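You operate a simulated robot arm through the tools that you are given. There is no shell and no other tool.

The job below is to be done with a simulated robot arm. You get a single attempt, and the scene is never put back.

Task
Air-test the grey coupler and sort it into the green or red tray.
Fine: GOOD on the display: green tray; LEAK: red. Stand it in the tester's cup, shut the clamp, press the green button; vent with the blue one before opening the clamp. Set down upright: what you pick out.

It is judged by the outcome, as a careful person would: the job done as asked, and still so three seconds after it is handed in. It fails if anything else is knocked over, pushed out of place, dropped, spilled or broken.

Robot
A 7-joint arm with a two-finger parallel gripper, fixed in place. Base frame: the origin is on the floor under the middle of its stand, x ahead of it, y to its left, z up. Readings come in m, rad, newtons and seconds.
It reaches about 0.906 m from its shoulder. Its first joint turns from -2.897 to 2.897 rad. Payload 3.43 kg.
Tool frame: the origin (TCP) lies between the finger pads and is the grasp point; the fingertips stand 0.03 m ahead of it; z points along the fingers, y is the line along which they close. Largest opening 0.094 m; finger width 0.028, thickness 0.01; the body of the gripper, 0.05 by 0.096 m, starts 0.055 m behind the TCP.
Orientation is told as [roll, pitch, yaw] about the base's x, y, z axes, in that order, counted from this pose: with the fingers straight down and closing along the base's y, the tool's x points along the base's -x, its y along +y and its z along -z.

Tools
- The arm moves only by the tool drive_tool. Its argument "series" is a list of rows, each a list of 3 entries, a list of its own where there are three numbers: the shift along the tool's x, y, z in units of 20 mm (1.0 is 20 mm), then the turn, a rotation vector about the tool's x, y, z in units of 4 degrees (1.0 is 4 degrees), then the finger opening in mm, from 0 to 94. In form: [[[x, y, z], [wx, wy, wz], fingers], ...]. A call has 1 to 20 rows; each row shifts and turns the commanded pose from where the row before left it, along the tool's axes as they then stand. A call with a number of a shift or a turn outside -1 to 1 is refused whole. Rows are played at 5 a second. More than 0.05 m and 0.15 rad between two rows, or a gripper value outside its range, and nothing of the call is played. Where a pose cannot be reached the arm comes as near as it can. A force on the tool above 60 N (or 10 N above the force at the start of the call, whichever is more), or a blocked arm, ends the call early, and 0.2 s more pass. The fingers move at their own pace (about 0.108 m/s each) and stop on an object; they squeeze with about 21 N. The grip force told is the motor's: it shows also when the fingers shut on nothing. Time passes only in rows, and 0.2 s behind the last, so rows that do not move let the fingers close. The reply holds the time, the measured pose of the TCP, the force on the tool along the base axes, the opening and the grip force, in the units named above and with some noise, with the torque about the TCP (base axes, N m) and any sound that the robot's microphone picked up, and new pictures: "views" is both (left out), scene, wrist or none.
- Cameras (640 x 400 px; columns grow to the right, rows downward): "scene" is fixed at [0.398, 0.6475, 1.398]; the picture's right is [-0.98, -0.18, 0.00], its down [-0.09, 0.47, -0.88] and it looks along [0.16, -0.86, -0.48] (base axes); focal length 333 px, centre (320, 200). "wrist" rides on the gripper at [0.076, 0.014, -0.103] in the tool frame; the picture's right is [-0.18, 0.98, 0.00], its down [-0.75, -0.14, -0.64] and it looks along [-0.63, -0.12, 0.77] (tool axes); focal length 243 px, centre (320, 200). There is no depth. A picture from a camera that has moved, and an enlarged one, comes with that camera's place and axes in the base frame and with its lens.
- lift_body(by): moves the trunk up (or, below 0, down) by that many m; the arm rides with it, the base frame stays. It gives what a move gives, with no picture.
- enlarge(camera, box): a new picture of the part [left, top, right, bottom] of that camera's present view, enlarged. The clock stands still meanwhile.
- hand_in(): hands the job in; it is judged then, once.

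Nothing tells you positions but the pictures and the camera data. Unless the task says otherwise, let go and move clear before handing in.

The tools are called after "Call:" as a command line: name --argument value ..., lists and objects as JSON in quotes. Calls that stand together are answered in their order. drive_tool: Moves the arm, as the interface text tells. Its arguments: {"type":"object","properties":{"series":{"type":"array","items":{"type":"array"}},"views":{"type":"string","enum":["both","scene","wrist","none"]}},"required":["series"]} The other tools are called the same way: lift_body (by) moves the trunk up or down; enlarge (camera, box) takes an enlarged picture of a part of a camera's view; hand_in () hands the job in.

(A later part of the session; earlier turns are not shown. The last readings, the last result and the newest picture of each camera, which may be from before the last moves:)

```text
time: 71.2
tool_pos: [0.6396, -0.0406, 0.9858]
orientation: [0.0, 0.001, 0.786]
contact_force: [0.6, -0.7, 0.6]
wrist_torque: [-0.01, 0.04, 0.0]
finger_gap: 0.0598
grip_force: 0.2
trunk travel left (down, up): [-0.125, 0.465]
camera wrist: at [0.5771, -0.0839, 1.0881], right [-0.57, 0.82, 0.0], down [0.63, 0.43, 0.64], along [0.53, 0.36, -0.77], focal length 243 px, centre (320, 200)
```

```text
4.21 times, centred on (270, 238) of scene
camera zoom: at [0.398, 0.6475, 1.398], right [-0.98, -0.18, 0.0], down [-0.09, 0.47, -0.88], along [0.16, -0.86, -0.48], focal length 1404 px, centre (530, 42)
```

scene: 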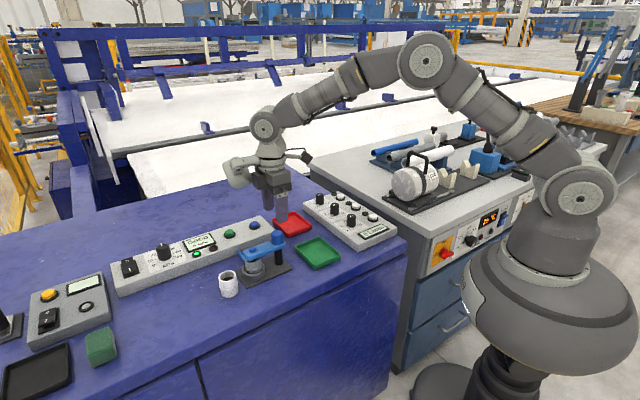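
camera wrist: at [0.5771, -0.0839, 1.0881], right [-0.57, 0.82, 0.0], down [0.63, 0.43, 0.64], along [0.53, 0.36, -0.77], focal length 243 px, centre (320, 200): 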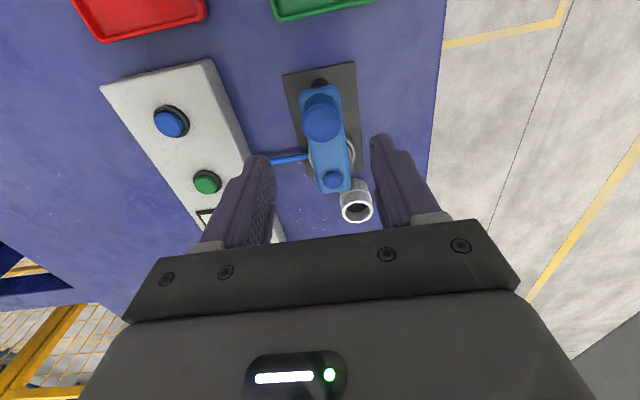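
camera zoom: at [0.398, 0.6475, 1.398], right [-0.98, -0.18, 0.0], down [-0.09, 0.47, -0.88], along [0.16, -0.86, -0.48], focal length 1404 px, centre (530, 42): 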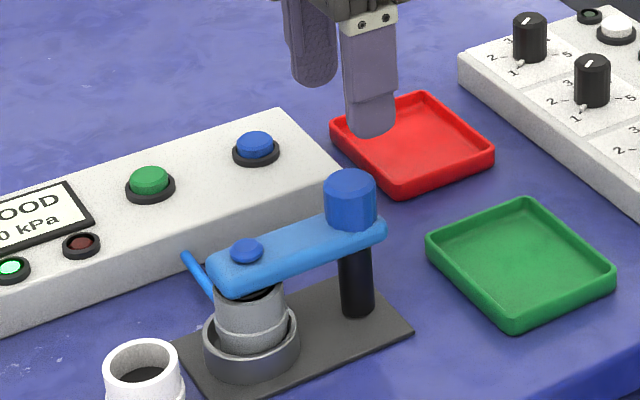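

I come down on the knob again and grip it, then swing the arm back open (clockwise).

Call:
drive_tool --series '[[[-0.035, 0.078, 0], [0, 0, 0], 60], [[0, 0, 0.8975], [0, 0, 0], 60], [[0, 0, 0.8975], [0, 0, 0], 60], [[0, 0, 0.8975], [0, 0, 0], 60], [[0, 0, 0.8975], [0, 0, 0], 60], [[0, 0, 0], [0, 0, 0], 45], [[0, 0, 0], [0, 0, 0], 35], [[0, 0, 0], [0, 0, 0], 25], [[0, 0, 0], [0, 0, 0], 15], [[0, 0, 0], [0, 0, 0], 10]]' --views "none"

Call:
drive_tool --series '[[[0, 0, 0], [0, 0, 0.5], 10], [[0, 0, 0], [0, 0, 1], 10], [[0, 0, 0], [0, 0, 1], 10]]'

Call:
enlarge --camera "scene" --box '[220, 190, 320, 285]'

```text
time: 73.4
tool_pos: [0.6403, -0.0382, 0.9137]
orientation: [-0.001, 0.0, 0.785]
contact_force: [0.3, -0.8, -4.4]
wrist_torque: [-0.29, -0.58, 0.01]
finger_gap: 0.0316
grip_force: 45.0
trunk travel left (down, up): [-0.125, 0.465]
```

```text
time: 74.2
tool_pos: [0.6394, -0.0382, 0.9127]
orientation: [0.001, 0.002, 0.612]
contact_force: [-0.7, -1.1, -11.8]
wrist_torque: [0.11, -1.18, 0.03]
finger_gap: 0.0316
grip_force: 45.3
trunk travel left (down, up): [-0.125, 0.465]
camera wrist: at [0.5708, -0.0705, 1.0153], right [-0.41, 0.91, 0.0], down [0.7, 0.32, 0.64], along [0.58, 0.27, -0.77], focal length 243 px, centre (320, 200)
```

scene: 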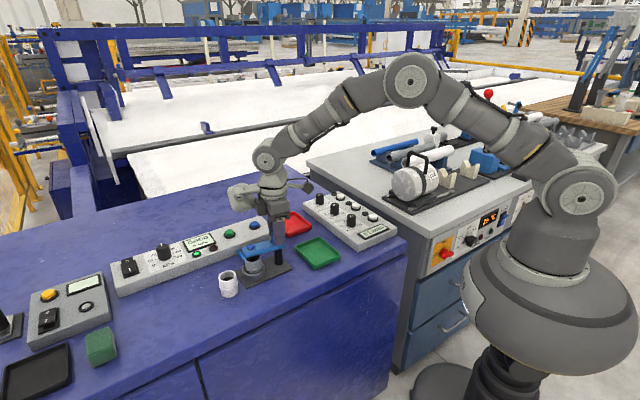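
wrist: 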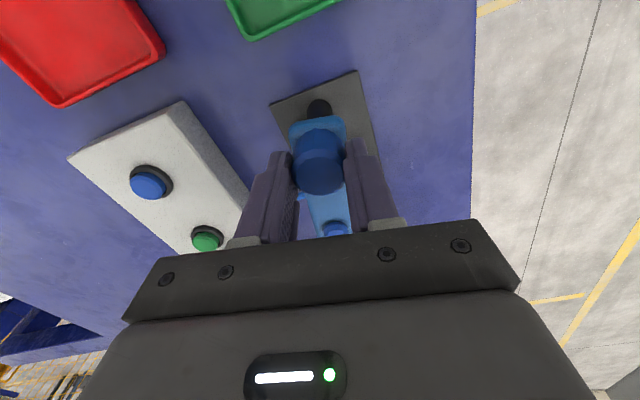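

```text
4.21 times, centred on (270, 238) of scene
camera zoom: at [0.398, 0.6475, 1.398], right [-0.98, -0.18, 0.0], down [-0.09, 0.47, -0.88], along [0.16, -0.86, -0.48], focal length 1404 px, centre (530, 42)
```

zoom: 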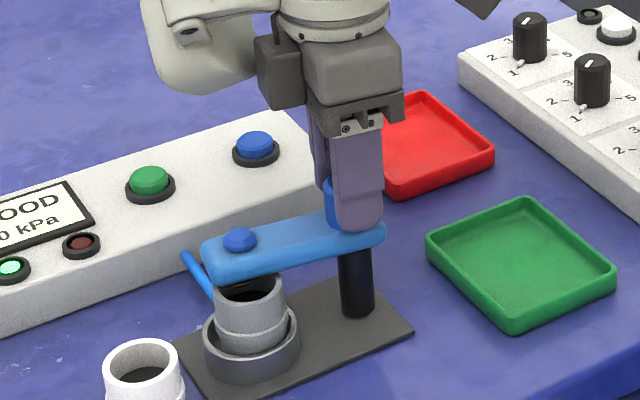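

Call:
drive_tool --series '[[[0, 0, 0.02], [0, 0, 1], 10], [[0, 0, 0], [0, 0, 1], 10], [[0, 0, 0], [0, 0, 1], 10], [[0, 0, 0], [0, 0, 1], 10]]' --views "none"

Call:
drive_tool --series '[[[0, 0, 0], [0, 0, 1], 10], [[0, 0, 0], [0, 0, 1], 10], [[0, 0, 0], [0, 0, 1], 10], [[0, 0, 0], [0, 0, 1], 10]]'

Call:
enlarge --camera "scene" --box '[220, 190, 320, 285]'

```text
time: 75.2
tool_pos: [0.6412, -0.0369, 0.9136]
orientation: [0.001, 0.0, 0.332]
contact_force: [5.1, -0.2, 0.5]
wrist_torque: [-0.69, 0.74, 0.01]
finger_gap: 0.0313
grip_force: 45.3
trunk travel left (down, up): [-0.125, 0.465]
```

```text
time: 76.2
tool_pos: [0.6416, -0.0377, 0.9133]
orientation: [0.001, 0.0, 0.054]
contact_force: [5.2, -0.8, -4.6]
wrist_torque: [-0.39, -1.29, 0.03]
finger_gap: 0.0317
grip_force: 44.7
trunk travel left (down, up): [-0.125, 0.465]
camera wrist: at [0.5647, -0.0287, 1.0153], right [0.13, 0.99, 0.0], down [0.76, -0.1, 0.64], along [0.64, -0.09, -0.77], focal length 243 px, centre (320, 200)
```

scene: 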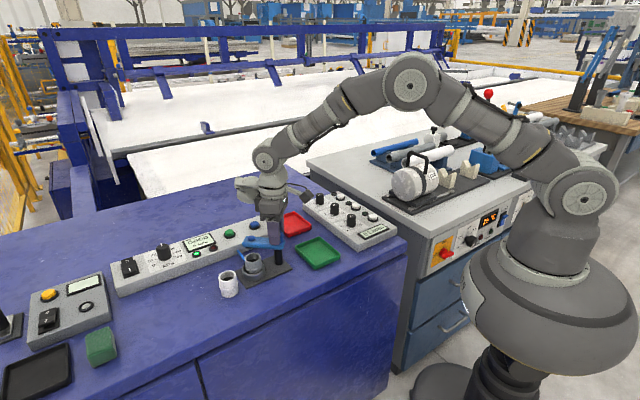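
wrist: 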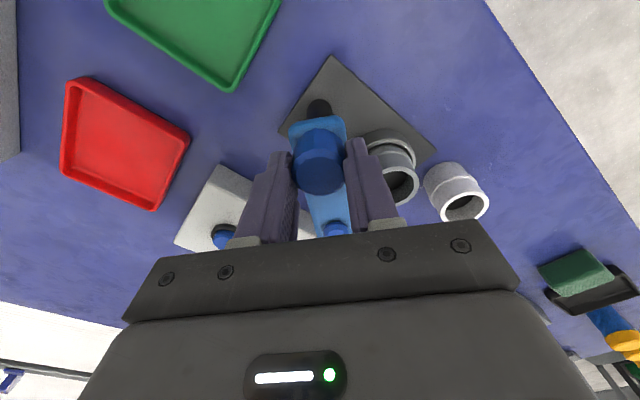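

```text
4.21 times, centred on (270, 238) of scene
camera zoom: at [0.398, 0.6475, 1.398], right [-0.98, -0.18, 0.0], down [-0.09, 0.47, -0.88], along [0.16, -0.86, -0.48], focal length 1404 px, centre (530, 42)
```

zoom: 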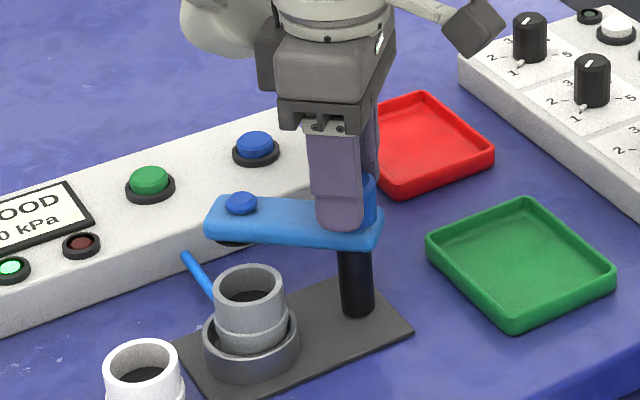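

Half way, and the coupler is undisturbed. I continue to the open stop.

Call:
drive_tool --series '[[[0, 0, 0], [0, 0, 1], 10], [[0, 0, 0], [0, 0, 1], 10], [[0, 0, 0], [0, 0, 1], 10], [[0, 0, 0], [0, 0, 1], 10], [[0, 0, 0], [0, 0, 1], 10], [[0, 0, 0], [0, 0, 1], 10]]' --views "none"

Call:
drive_tool --series '[[[0, 0, 0], [0, 0, 1], 10], [[0, 0, 0], [0, 0, 1], 10], [[0, 0, 0], [0, 0, 1], 10], [[0, 0, 0], [0, 0, 1], 10], [[0, 0, 0], [0, 0, 1], 10], [[0, 0, 0], [0, 0, 1], 10]]'

Call:
enlarge --camera "scene" --box '[220, 190, 320, 285]'

```text
time: 77.6
tool_pos: [0.6411, -0.0398, 0.9131]
orientation: [-0.001, 0.002, -0.367]
contact_force: [5.7, -3.8, -5.9]
wrist_torque: [0.67, 0.36, -0.01]
finger_gap: 0.0316
grip_force: 45.2
trunk travel left (down, up): [-0.125, 0.465]
```

```text
time: 79.0
tool_pos: [0.6411, -0.0396, 0.9128]
orientation: [0.001, 0.001, -0.787]
contact_force: [4.9, -6.2, -3.2]
wrist_torque: [0.61, -0.26, 0.2]
finger_gap: 0.0317
grip_force: 45.2
trunk travel left (down, up): [-0.125, 0.465]
camera wrist: at [0.5974, 0.0242, 1.0154], right [0.83, 0.56, 0.0], down [0.43, -0.63, 0.64], along [0.36, -0.53, -0.77], focal length 243 px, centre (320, 200)
```

scene: 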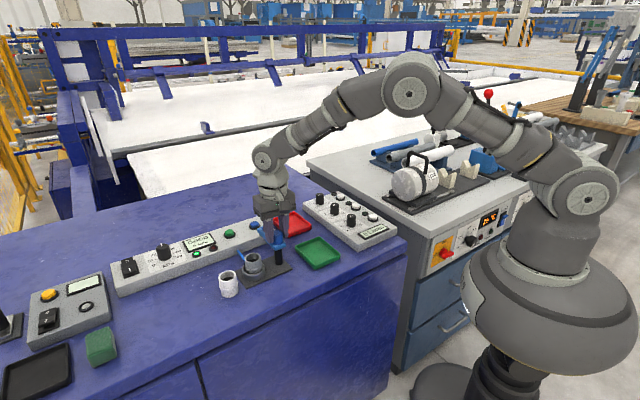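
wrist: 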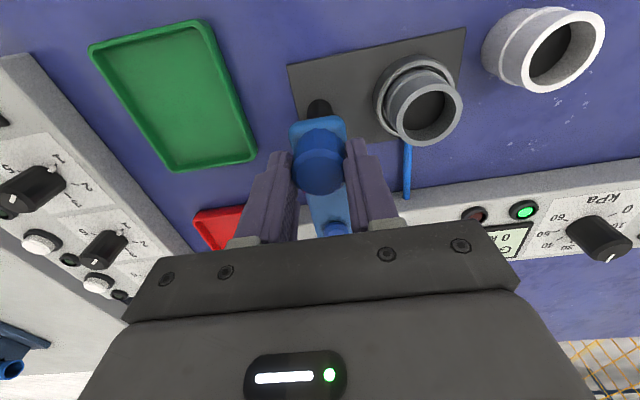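

```text
4.21 times, centred on (270, 238) of scene
camera zoom: at [0.398, 0.6475, 1.398], right [-0.98, -0.18, 0.0], down [-0.09, 0.47, -0.88], along [0.16, -0.86, -0.48], focal length 1404 px, centre (530, 42)
```

zoom: 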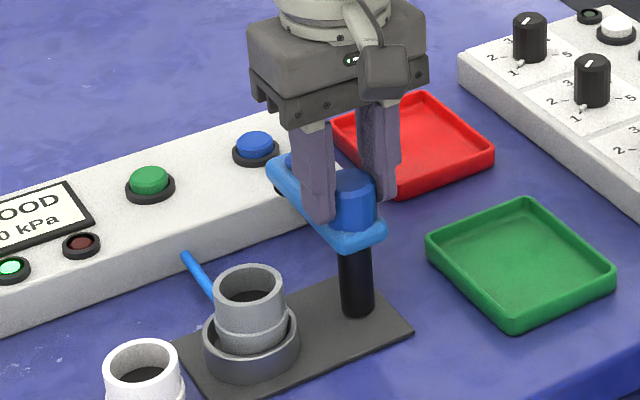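

The clamp is at its open stop again. I release the knob, rise, turn to yaw 0 and move above the coupler in the cup; the hand can stay vertical here.

Call:
drive_tool --series '[[[0, 0, 0], [0, 0, 0], 36], [[0, 0, 0], [0, 0, 0], 50], [[0, 0, 0], [0, 0, 0], 60], [[0, 0, -0.5], [0, 0, 0], 60], [[0, 0, -1], [0, 0, 0], 60], [[0, 0, -1], [0, 0, 0], 60], [[0, 0, -1], [0, 0, 0], 60], [[0, 0, -1], [0, 0, 0], 60]]' --views "none"

Call:
drive_tool --series '[[[0, 0, 0], [0, 0, -0.9375], 60], [[0, 0, 0], [0, 0, -0.9375], 60], [[0, 0, 0], [0, 0, -0.9375], 60], [[0, 0, 0], [0, 0, -0.9375], 60], [[0, 0, 0], [0, 0, -0.9375], 60], [[0, 0, 0], [0, 0, -0.9375], 60], [[0, 0, 0], [0, 0, -0.9375], 60], [[0, 0, 0], [0, 0, -0.9375], 60], [[0, 0, 0], [0, 0, -0.9375], 60], [[0, 0, 0], [0, 0, -0.9375], 60], [[0, 0, 0], [0, 0, -0.9375], 60], [[0, 0, 0], [0, 0, -0.9375], 60], [[-0.613, 0.695, 0], [0, 0, 0], 60], [[-0.613, 0.695, 0], [0, 0, 0], 60], [[-0.613, 0.695, 0], [0, 0, 0], 60], [[-0.613, 0.695, 0], [0, 0, 0], 60]]'

Call:
enlarge --camera "wrist" --box '[220, 60, 420, 240]'

Call:
enlarge --camera "scene" --box '[220, 190, 320, 285]'

```text
time: 80.8
tool_pos: [0.6392, -0.0373, 1.0041]
orientation: [0.001, 0.0, -0.785]
contact_force: [-0.9, -0.9, 0.0]
wrist_torque: [0.01, 0.01, 0.0]
finger_gap: 0.0601
grip_force: 0.0
trunk travel left (down, up): [-0.125, 0.465]
```

```text
time: 84.2
tool_pos: [0.689, 0.0176, 1.0044]
orientation: [0.002, -0.001, -0.001]
contact_force: [0.1, 0.5, 0.5]
wrist_torque: [0.04, 0.02, 0.01]
finger_gap: 0.0604
grip_force: 0.1
trunk travel left (down, up): [-0.125, 0.465]
camera wrist: at [0.6143, 0.0307, 1.1062], right [0.18, 0.98, 0.0], down [0.75, -0.14, 0.64], along [0.63, -0.12, -0.77], focal length 243 px, centre (320, 200)
```

scene: 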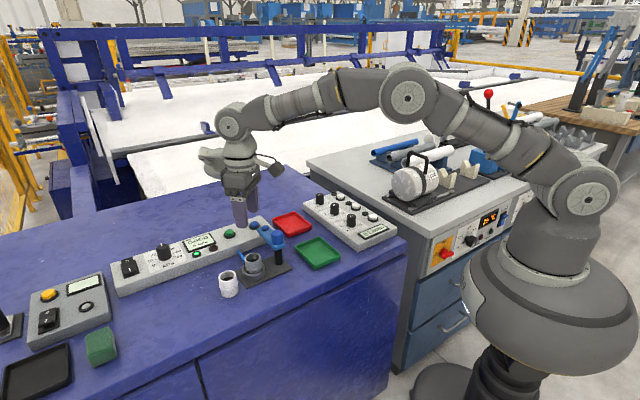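
wrist: 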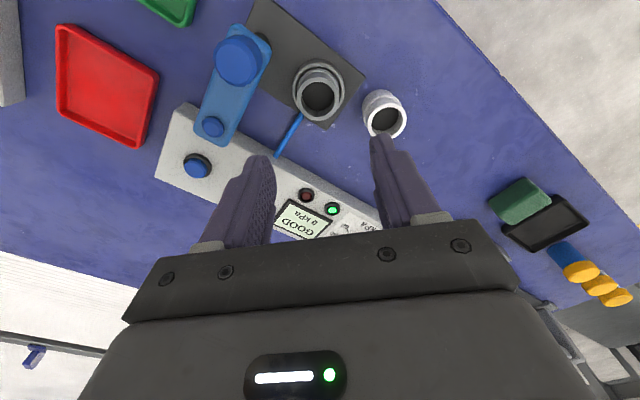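

```text
2.22 times, centred on (320, 150) of wrist
camera zoom: at [0.6143, 0.0307, 1.1062], right [0.18, 0.98, 0.0], down [0.75, -0.14, 0.64], along [0.63, -0.12, -0.77], focal length 539 px, centre (320, 311)
```

zoom: 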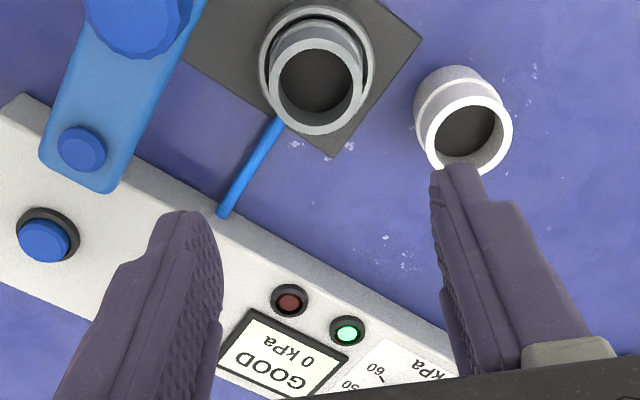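

```text
4.21 times, centred on (270, 238) of scene
camera zoom: at [0.398, 0.6475, 1.398], right [-0.98, -0.18, 0.0], down [-0.09, 0.47, -0.88], along [0.16, -0.86, -0.48], focal length 1404 px, centre (530, 42)
```

zoom: 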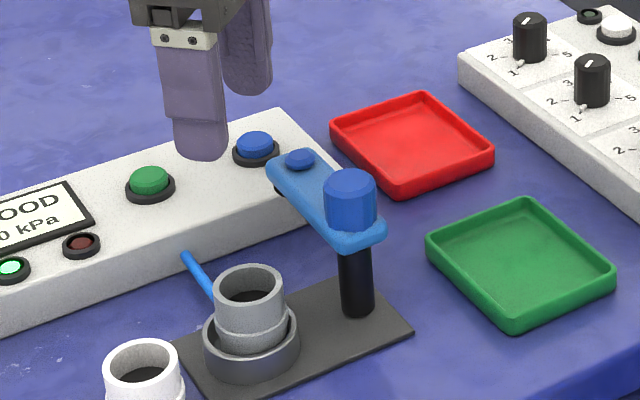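

The coupler is at about (0.689, 0.0145). I centre over it and come down to just above its top to verify.

Call:
drive_tool --series '[[[0, -0.155, 0], [0, 0, 0], 60], [[0, 0, 0.87], [0, 0, 0], 60], [[0, 0, 0.87], [0, 0, 0], 60], [[0, 0, 0.87], [0, 0, 0], 60], [[0, 0, 0.87], [0, 0, 0], 60], [[0, 0, 0.87], [0, 0, 0], 60], [[0, 0, 0.87], [0, 0, 0], 60]]'

Call:
enlarge --camera "wrist" --box '[220, 60, 420, 240]'

Call:
enlarge --camera "scene" --box '[220, 210, 300, 285]'

```text
time: 85.8
tool_pos: [0.6888, 0.0127, 0.9013]
orientation: [0.001, -0.001, 0.003]
contact_force: [0.0, -1.5, -0.4]
wrist_torque: [0.01, 0.01, 0.01]
finger_gap: 0.06
grip_force: 0.0
trunk travel left (down, up): [-0.125, 0.465]
camera wrist: at [0.6135, 0.0276, 1.0024], right [0.18, 0.98, 0.0], down [0.75, -0.14, 0.64], along [0.63, -0.12, -0.77], focal length 243 px, centre (320, 200)
```

scene: 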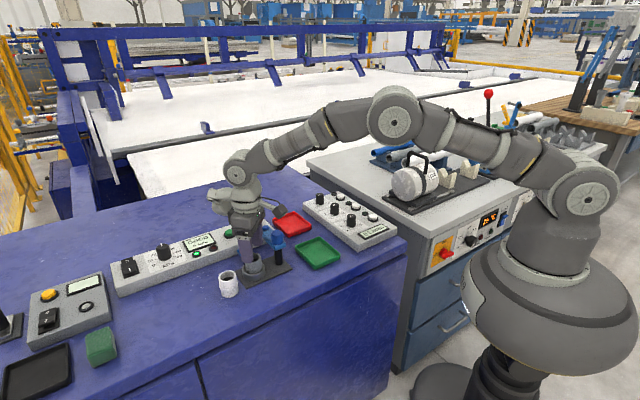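
wrist: 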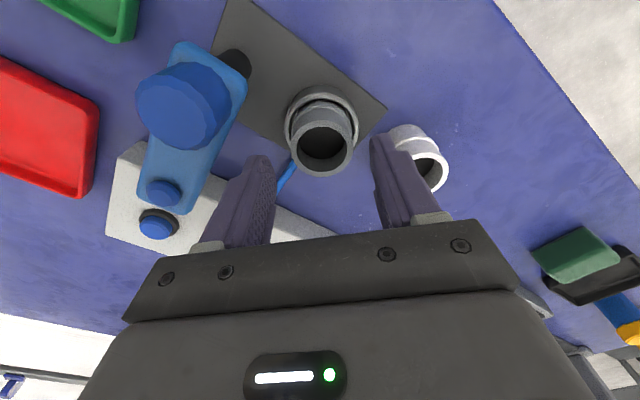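

```text
2.22 times, centred on (320, 150) of wrist
camera zoom: at [0.6135, 0.0276, 1.0024], right [0.18, 0.98, 0.0], down [0.75, -0.14, 0.64], along [0.63, -0.12, -0.77], focal length 539 px, centre (320, 311)
```

zoom: 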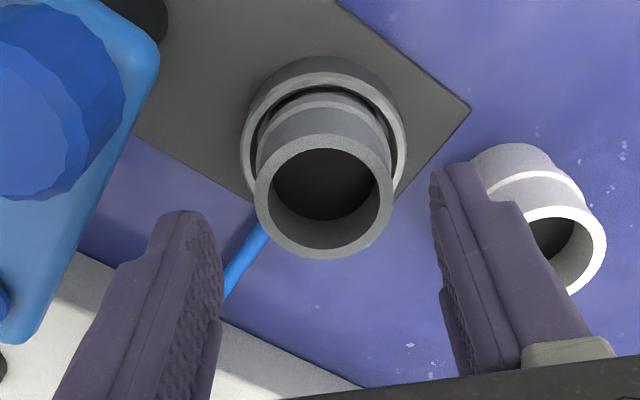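

```text
5.33 times, centred on (260, 248) of scene
camera zoom: at [0.398, 0.6475, 1.398], right [-0.98, -0.18, 0.0], down [-0.09, 0.47, -0.88], along [0.16, -0.86, -0.48], focal length 1778 px, centre (640, -53)
```

zoom: 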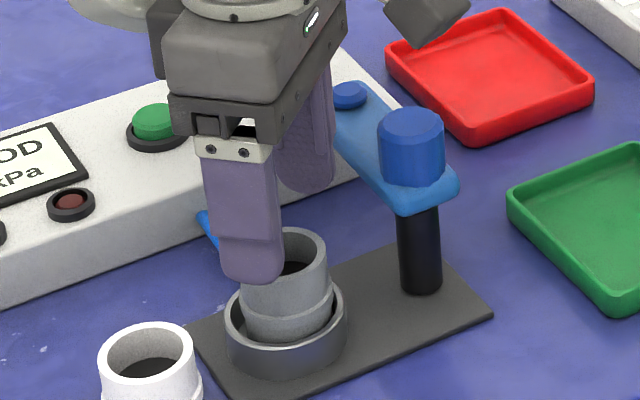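

Call:
drive_tool --series '[[[0, 0.03, 0.7], [0, 0, 0], 60], [[0, 0.03, 0.7], [0, 0, 0], 60], [[0, 0, 0.7], [0, 0, 0], 60]]'

Call:
enlarge --camera "wrist" --box '[220, 60, 420, 240]'

Call:
enlarge --camera "scene" --box '[220, 210, 300, 285]'

```text
time: 86.6
tool_pos: [0.6906, 0.0152, 0.8574]
orientation: [0.0, 0.001, 0.003]
contact_force: [-0.7, 1.0, 0.0]
wrist_torque: [-0.01, 0.02, 0.0]
finger_gap: 0.0599
grip_force: 0.0
trunk travel left (down, up): [-0.125, 0.465]
camera wrist: at [0.6141, 0.0286, 0.9604], right [0.18, 0.98, 0.0], down [0.75, -0.14, 0.64], along [0.63, -0.12, -0.77], focal length 243 px, centre (320, 200)
```

scene: 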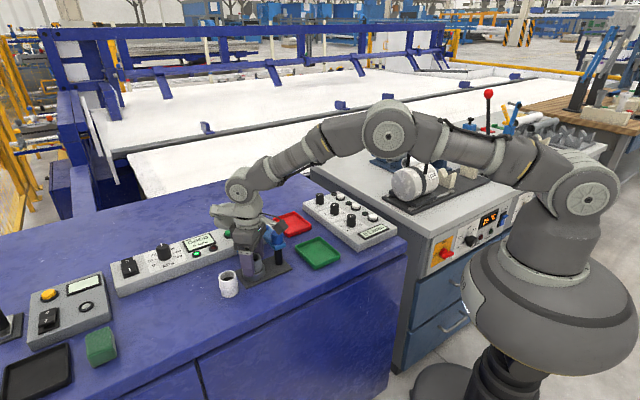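
wrist: 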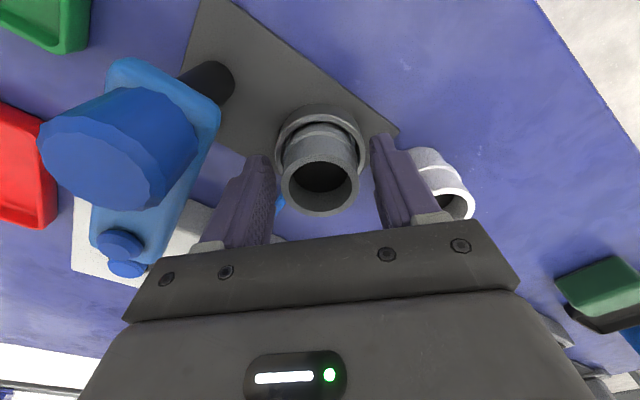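

```text
2.22 times, centred on (320, 150) of wrist
camera zoom: at [0.6141, 0.0286, 0.9604], right [0.18, 0.98, 0.0], down [0.75, -0.14, 0.64], along [0.63, -0.12, -0.77], focal length 539 px, centre (320, 311)
```

zoom: 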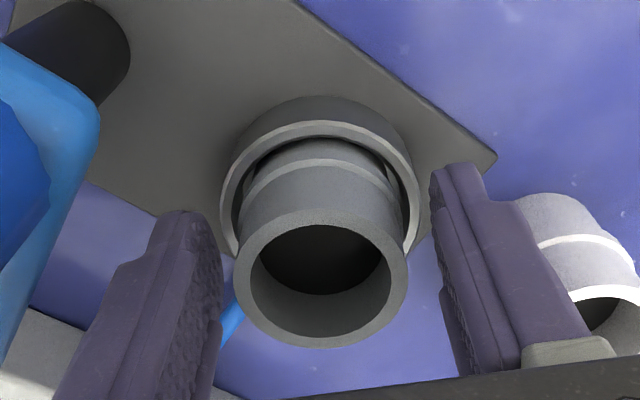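

```text
5.33 times, centred on (260, 248) of scene
camera zoom: at [0.398, 0.6475, 1.398], right [-0.98, -0.18, 0.0], down [-0.09, 0.47, -0.88], along [0.16, -0.86, -0.48], focal length 1778 px, centre (640, -53)
```

zoom: 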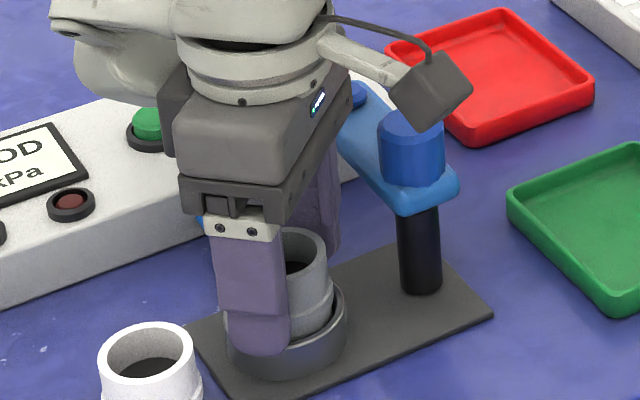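

The tips are just above the rim and either side of the coupler. I close.

Call:
drive_tool --series '[[[0, 0, 0], [0, 0, 0], 52], [[0, 0, 0], [0, 0, 0], 44], [[0, 0, 0], [0, 0, 0], 34], [[0, 0, 0], [0, 0, 0], 15], [[0, 0, 0], [0, 0, 0], 0], [[0, 0, 0], [0, 0, 0], 0]]' --views "none"

Call:
drive_tool --series '[[[0, 0, -0.1], [0, 0, 0], 0], [[0, 0, -0.15], [0, 0, 0], 0], [[0, 0, -0.15], [0, 0, 0], 0]]'

Call:
enlarge --camera "wrist" --box '[220, 60, 420, 240]'

Call:
enlarge --camera "scene" --box '[220, 210, 300, 285]'

```text
time: 88.0
tool_pos: [0.6894, 0.0143, 0.8581]
orientation: [-0.002, 0.001, 0.001]
contact_force: [0.4, -0.6, -0.2]
wrist_torque: [-0.03, 0.0, 0.01]
finger_gap: 0.04
grip_force: 20.8
trunk travel left (down, up): [-0.125, 0.465]
```

```text
time: 88.8
tool_pos: [0.6901, 0.0152, 0.865]
orientation: [0.001, 0.0, 0.002]
contact_force: [0.1, 0.2, -0.4]
wrist_torque: [-0.01, 0.03, 0.01]
finger_gap: 0.04
grip_force: 21.8
trunk travel left (down, up): [-0.125, 0.465]
camera wrist: at [0.6137, 0.0285, 0.9678], right [0.18, 0.98, 0.0], down [0.75, -0.14, 0.64], along [0.63, -0.12, -0.77], focal length 243 px, centre (320, 200)
```

scene: 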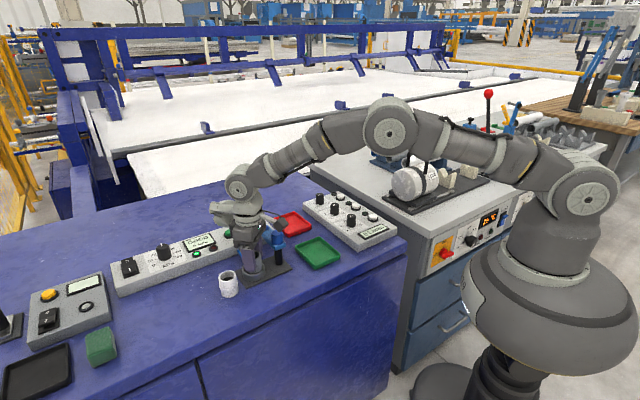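
wrist: 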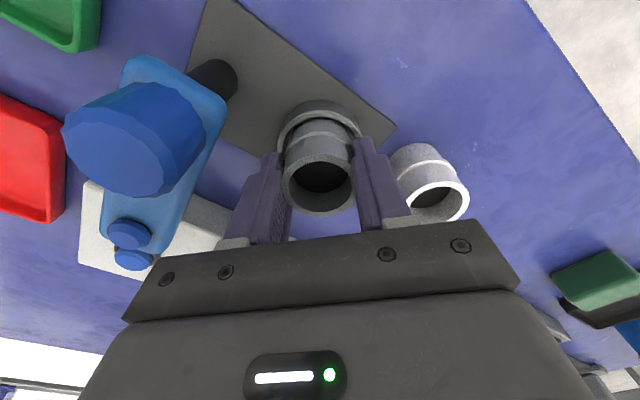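

```text
2.22 times, centred on (320, 150) of wrist
camera zoom: at [0.6137, 0.0285, 0.9678], right [0.18, 0.98, 0.0], down [0.75, -0.14, 0.64], along [0.63, -0.12, -0.77], focal length 539 px, centre (320, 311)
```

zoom: 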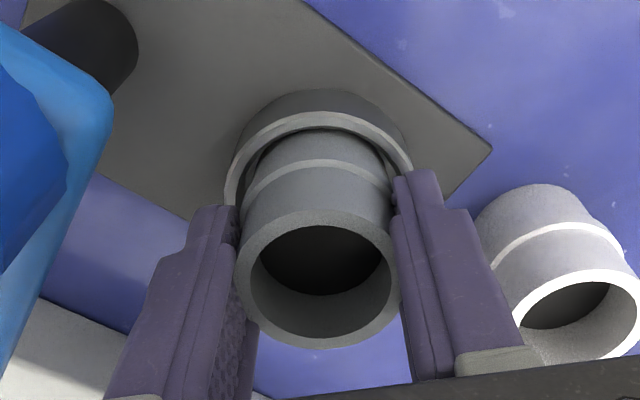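

```text
5.33 times, centred on (260, 248) of scene
camera zoom: at [0.398, 0.6475, 1.398], right [-0.98, -0.18, 0.0], down [-0.09, 0.47, -0.88], along [0.16, -0.86, -0.48], focal length 1778 px, centre (640, -53)
```

zoom: 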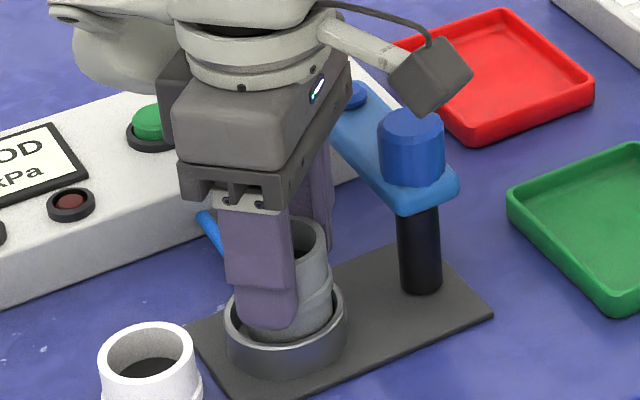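

The coupler lifts with the hand. I raise it well above the clamp knob before crossing to the green tray.

Call:
drive_tool --series '[[[0, 0, -0.4], [0, 0, 0], 0], [[0, 0, -0.75], [0, 0, 0], 0], [[0, 0, -0.75], [0, 0, 0], 0], [[0, 0, -0.75], [0, 0, 0], 0], [[0, 0, -0.75], [0, 0, 0], 0], [[0, 0, -0.75], [0, 0, 0], 0], [[0, 0, -0.75], [0, 0, 0], 0], [[0, 0, -0.75], [0, 0, 0], 0], [[0, 0, -0.6], [0, 0, 0], 0], [[0, 0, -0.3], [0, 0, 0], 0]]'

Call:
enlarge --camera "scene" --box '[200, 170, 320, 285]'

```text
time: 91.0
tool_pos: [0.688, 0.0167, 0.9977]
orientation: [0.0, -0.001, 0.0]
contact_force: [0.1, 0.3, 0.5]
wrist_torque: [0.01, 0.0, -0.01]
finger_gap: 0.0403
grip_force: 21.0
trunk travel left (down, up): [-0.125, 0.465]
camera wrist: at [0.6124, 0.0293, 1.0998], right [0.18, 0.98, 0.0], down [0.75, -0.14, 0.64], along [0.63, -0.12, -0.77], focal length 243 px, centre (320, 200)
```

scene: 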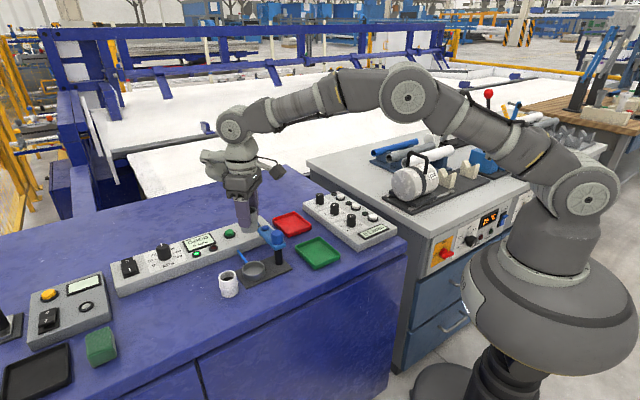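
wrist: 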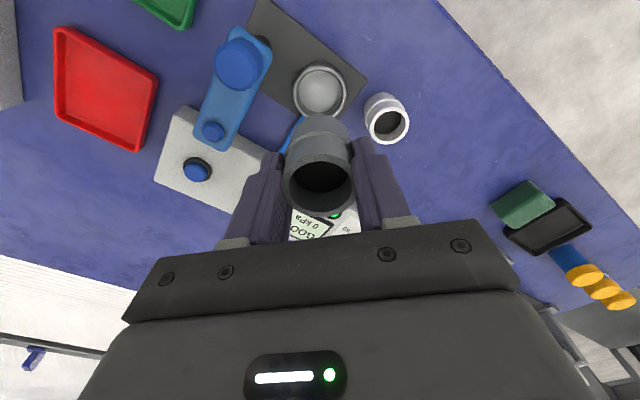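

```text
3.48 times, centred on (260, 228) of scene
camera zoom: at [0.398, 0.6475, 1.398], right [-0.98, -0.18, 0.0], down [-0.09, 0.47, -0.88], along [0.16, -0.86, -0.48], focal length 1159 px, centre (529, 104)
```

zoom: 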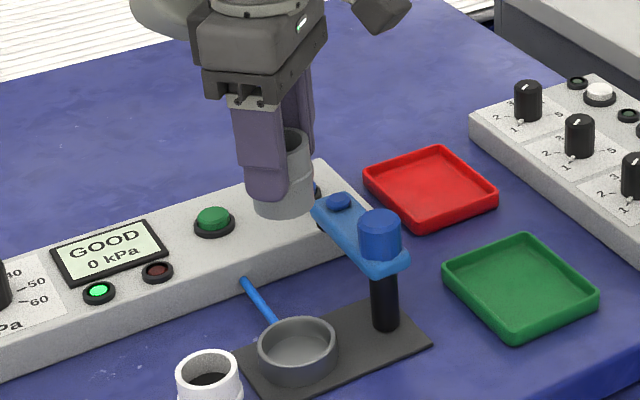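

It's out of the cup and held upright, with its base near z≈0.95. Now I cross to above the green tray.

Call:
drive_tool --series '[[[0.33, -0.253, 0], [0, 0, 0], 0], [[0.659, -0.5055, 0], [0, 0, 0], 0], [[0.659, -0.5055, 0], [0, 0, 0], 0], [[0.659, -0.5055, 0], [0, 0, 0], 0], [[0.659, -0.5055, 0], [0, 0, 0], 0], [[0.659, -0.5055, 0], [0, 0, 0], 0], [[0.659, -0.5055, 0], [0, 0, 0], 0], [[0.659, -0.5055, 0], [0, 0, 0], 0], [[0.659, -0.5055, 0], [0, 0, 0], 0], [[0.659, -0.5055, 0], [0, 0, 0], 0], [[0.659, -0.5055, 0], [0, 0, 0], 0], [[0.33, -0.253, 0], [0, 0, 0], 0]]'

Call:
enlarge --camera "scene" --box '[250, 170, 370, 285]'

Call:
enlarge --camera "wrist" --box '[200, 0, 440, 220]'

```text
time: 93.6
tool_pos: [0.5436, -0.0953, 0.9963]
orientation: [0.001, 0.0, 0.001]
contact_force: [-0.1, -0.8, 0.0]
wrist_torque: [0.0, 0.03, -0.01]
finger_gap: 0.0402
grip_force: 20.3
trunk travel left (down, up): [-0.125, 0.465]
camera wrist: at [0.4681, -0.0819, 1.0985], right [0.18, 0.98, 0.0], down [0.75, -0.14, 0.64], along [0.63, -0.12, -0.77], focal length 243 px, centre (320, 200)
```

scene: 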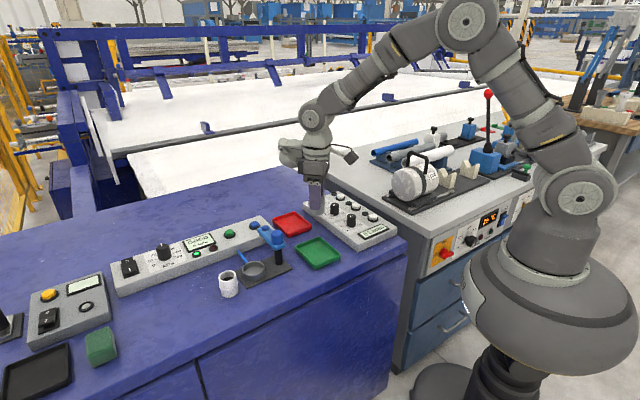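
wrist: 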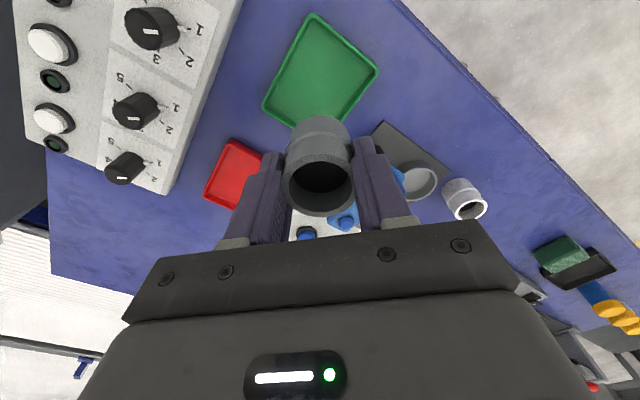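

```text
3.48 times, centred on (310, 228) of scene
camera zoom: at [0.398, 0.6475, 1.398], right [-0.98, -0.18, 0.0], down [-0.09, 0.47, -0.88], along [0.16, -0.86, -0.48], focal length 1159 px, centre (355, 104)
```

zoom: 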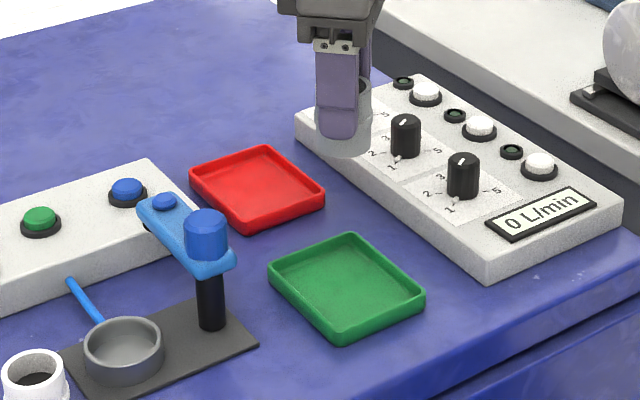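

```text
1.82 times, centred on (320, 110) of wrist
camera zoom: at [0.4681, -0.0819, 1.0985], right [0.18, 0.98, 0.0], down [0.75, -0.14, 0.64], along [0.63, -0.12, -0.77], focal length 441 px, centre (320, 364)
```

zoom: 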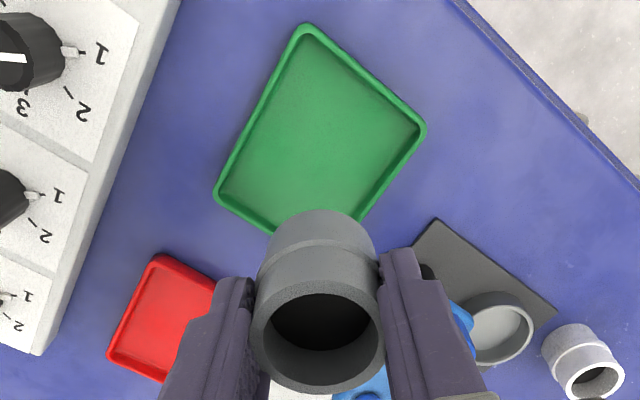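

I'm over the tray centre at about (0.544, -0.096). I go down to just above the tray floor.

Call:
drive_tool --series '[[[0, 0, 0.4], [0, 0, 0], 0], [[0, 0, 0.8], [0, 0, 0], 0], [[0, 0, 0.8], [0, 0, 0], 0], [[0, 0, 0.8], [0, 0, 0], 0], [[0, 0, 0.8], [0, 0, 0], 0], [[0, 0, 0.8], [0, 0, 0], 0], [[0, 0, 0.8], [0, 0, 0], 0], [[0, 0, 0.6], [0, 0, 0], 0], [[0, 0, 0.4], [0, 0, 0], 0], [[0, 0, 0.2], [0, 0, 0], 0]]'

Call:
enlarge --camera "scene" --box '[270, 200, 360, 280]'

Call:
enlarge --camera "wrist" --box '[200, 40, 440, 240]'

```text
time: 95.8
tool_pos: [0.543, -0.0957, 0.8686]
orientation: [0.001, 0.001, -0.001]
contact_force: [0.2, -0.9, -0.5]
wrist_torque: [0.01, 0.0, 0.01]
finger_gap: 0.0402
grip_force: 20.6
trunk travel left (down, up): [-0.125, 0.465]
camera wrist: at [0.468, -0.0814, 0.9705], right [0.18, 0.98, 0.0], down [0.75, -0.14, 0.64], along [0.63, -0.12, -0.77], focal length 243 px, centre (320, 200)
```

scene: 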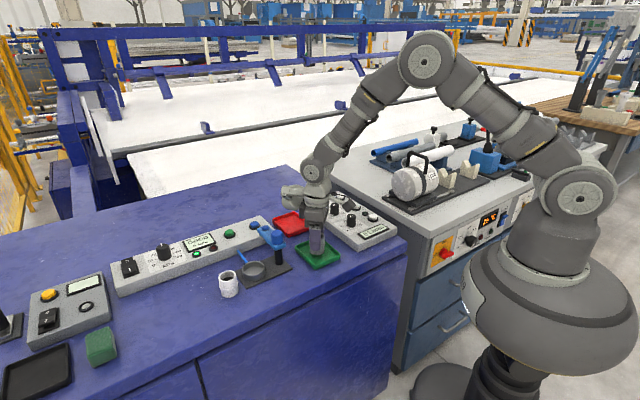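
wrist: 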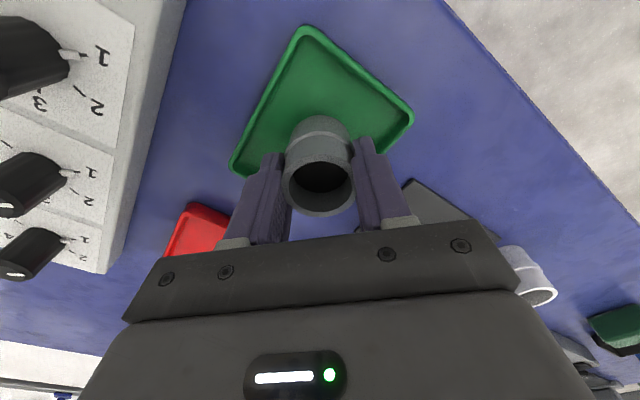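

```text
5.00 times, centred on (315, 240) of scene
camera zoom: at [0.398, 0.6475, 1.398], right [-0.98, -0.18, 0.0], down [-0.09, 0.47, -0.88], along [0.16, -0.86, -0.48], focal length 1667 px, centre (345, 0)
```

zoom: 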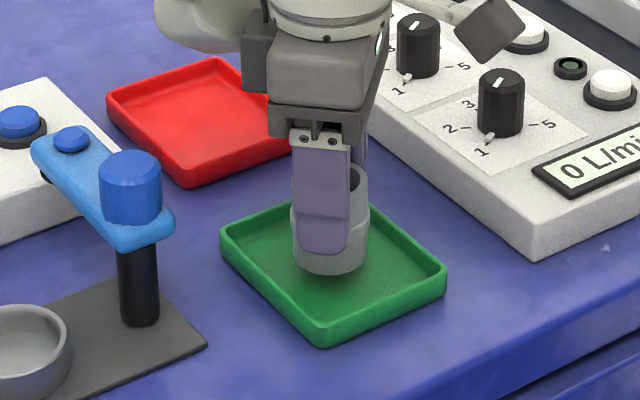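

```text
2.00 times, centred on (320, 140) of wrist
camera zoom: at [0.468, -0.0814, 0.9705], right [0.18, 0.98, 0.0], down [0.75, -0.14, 0.64], along [0.63, -0.12, -0.77], focal length 485 px, centre (320, 320)
```

zoom: 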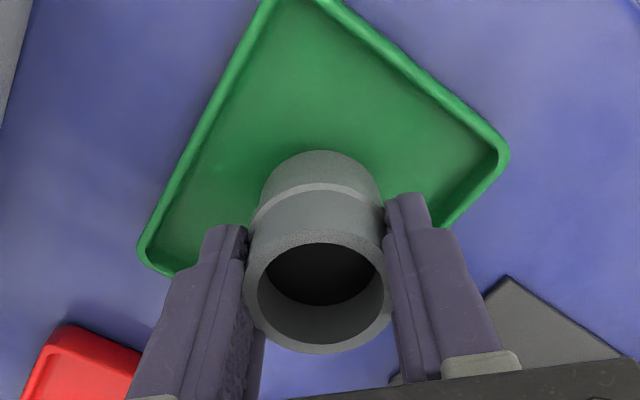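

Call:
drive_tool --series '[[[0, 0, 0.2], [0, 0, 0], 0], [[0, 0, 0.15], [0, 0, 0], 0], [[0, 0, 0.1], [0, 0, 0], 0], [[0, 0, 0], [0, 0, 0], 0]]' --views "none"

Call:
drive_tool --series '[[[0, 0, 0.06], [0, 0, 0], 0], [[0, 0, 0.06], [0, 0, 0], 0], [[0, 0, 0], [0, 0, 0], 0]]' --views "none"

```text
time: 96.8
tool_pos: [0.5427, -0.0966, 0.8599]
orientation: [-0.001, 0.001, 0.001]
contact_force: [0.6, 0.2, -0.9]
wrist_torque: [0.03, -0.02, 0.04]
finger_gap: 0.0398
grip_force: 21.4
trunk travel left (down, up): [-0.125, 0.465]
```

```text
time: 97.6
tool_pos: [0.5439, -0.096, 0.8574]
orientation: [-0.001, 0.001, -0.001]
contact_force: [0.2, 0.1, -0.6]
wrist_torque: [0.0, -0.01, -0.01]
finger_gap: 0.0399
grip_force: 21.6
trunk travel left (down, up): [-0.125, 0.465]
```

Call:
drive_tool --series '[[[0, 0, 0.05], [0, 0, 0], 0], [[0, 0, 0.05], [0, 0, 0], 0], [[0, 0, 0], [0, 0, 0], 0]]' --views "none"

Call:
drive_tool --series '[[[0, 0, 0.05], [0, 0, 0], 0], [[0, 0, 0], [0, 0, 0], 0]]'

Call:
enlarge --camera "scene" --box '[270, 200, 360, 280]'

Call:
enlarge --camera "wrist" --box '[200, 40, 440, 240]'

```text
time: 98.4
tool_pos: [0.5431, -0.0968, 0.8558]
orientation: [-0.001, 0.0, -0.001]
contact_force: [-0.2, -1.6, -0.9]
wrist_torque: [0.01, -0.01, -0.01]
finger_gap: 0.0402
grip_force: 21.5
trunk travel left (down, up): [-0.125, 0.465]
```

```text
time: 99.0
tool_pos: [0.5437, -0.0968, 0.8563]
orientation: [-0.001, -0.003, 0.002]
contact_force: [-1.5, 1.4, 7.5]
wrist_torque: [0.05, 0.07, 0.02]
finger_gap: 0.0402
grip_force: 20.3
trunk travel left (down, up): [-0.125, 0.465]
camera wrist: at [0.4681, -0.0824, 0.9571], right [0.18, 0.98, 0.0], down [0.75, -0.14, 0.64], along [0.63, -0.12, -0.77], focal length 243 px, centre (320, 200)
```

scene: 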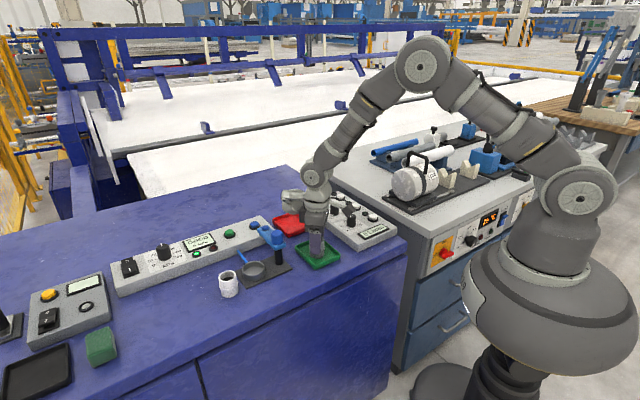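
wrist: 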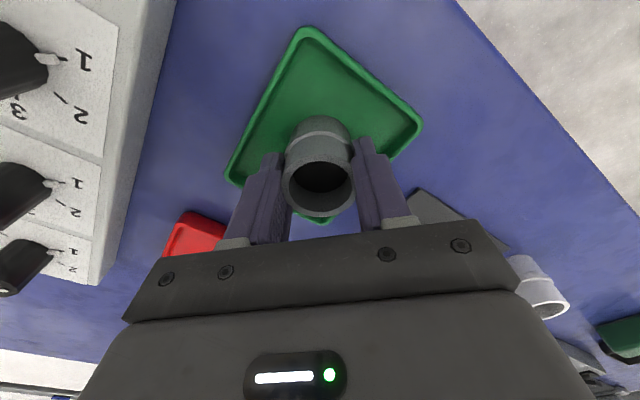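

```text
5.00 times, centred on (315, 240) of scene
camera zoom: at [0.398, 0.6475, 1.398], right [-0.98, -0.18, 0.0], down [-0.09, 0.47, -0.88], along [0.16, -0.86, -0.48], focal length 1667 px, centre (345, 0)
```

zoom: 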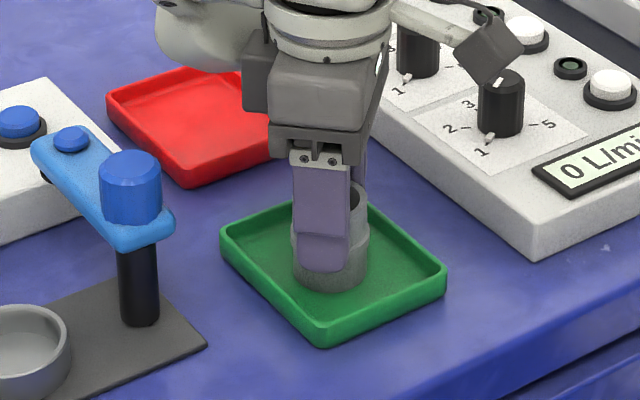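

```text
2.00 times, centred on (320, 140) of wrist
camera zoom: at [0.4681, -0.0824, 0.9571], right [0.18, 0.98, 0.0], down [0.75, -0.14, 0.64], along [0.63, -0.12, -0.77], focal length 485 px, centre (320, 320)
```

zoom: 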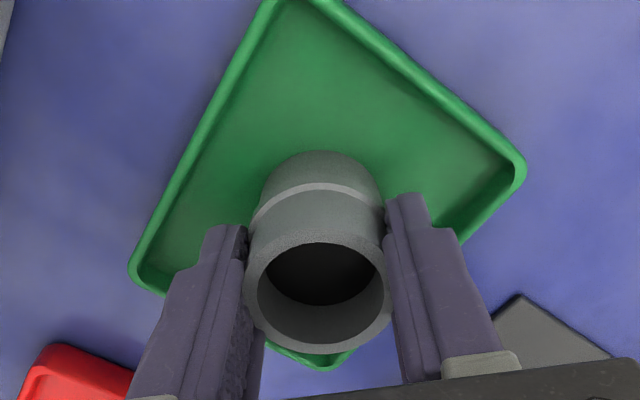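

The coupler is down on the tray floor (7.5 N), central in the green tray. I release it gently.

Call:
drive_tool --series '[[[0, 0, -0.025], [0, 0, 0], 0], [[0, 0, 0], [0, 0, 0], 42], [[0, 0, 0], [0, 0, 0], 46], [[0, 0, 0], [0, 0, 0], 52], [[0, 0, 0], [0, 0, 0], 58], [[0, 0, 0], [0, 0, 0], 58]]'

Call:
enlarge --camera "scene" --box '[270, 200, 360, 280]'

Call:
enlarge --camera "wrist" --box '[200, 40, 440, 240]'

```text
time: 100.4
tool_pos: [0.5436, -0.0964, 0.8555]
orientation: [0.0, 0.0, 0.001]
contact_force: [-0.5, -0.3, -0.4]
wrist_torque: [0.0, -0.02, -0.03]
finger_gap: 0.058
grip_force: 0.0
trunk travel left (down, up): [-0.125, 0.465]
camera wrist: at [0.4683, -0.0825, 0.957], right [0.18, 0.98, 0.0], down [0.75, -0.14, 0.64], along [0.63, -0.12, -0.77], focal length 243 px, centre (320, 200)
```

scene: 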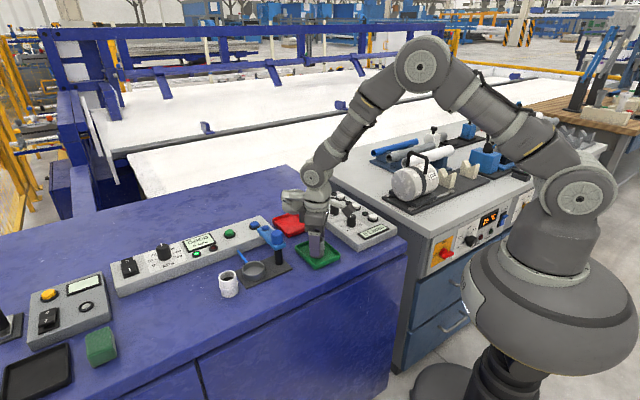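
wrist: 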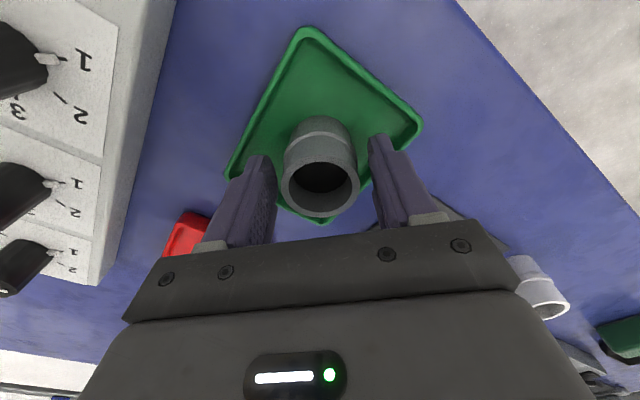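

```text
5.00 times, centred on (315, 240) of scene
camera zoom: at [0.398, 0.6475, 1.398], right [-0.98, -0.18, 0.0], down [-0.09, 0.47, -0.88], along [0.16, -0.86, -0.48], focal length 1667 px, centre (345, 0)
```

zoom: 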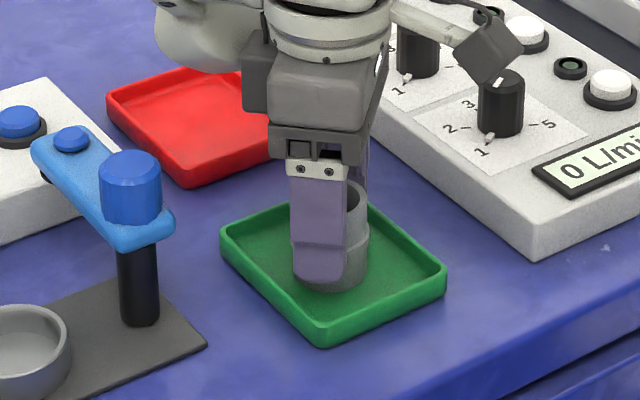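

```text
2.00 times, centred on (320, 140) of wrist
camera zoom: at [0.4683, -0.0825, 0.957], right [0.18, 0.98, 0.0], down [0.75, -0.14, 0.64], along [0.63, -0.12, -0.77], focal length 485 px, centre (320, 320)
```

zoom: 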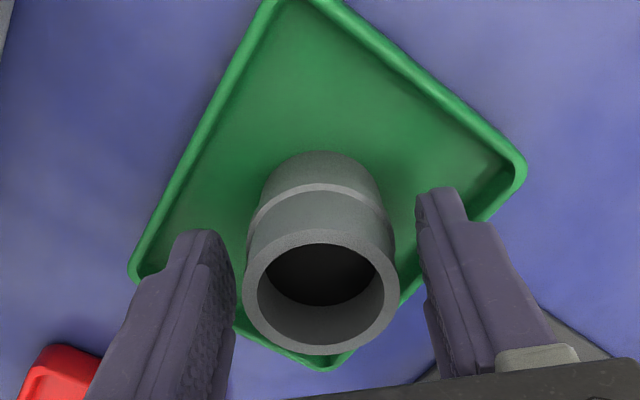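

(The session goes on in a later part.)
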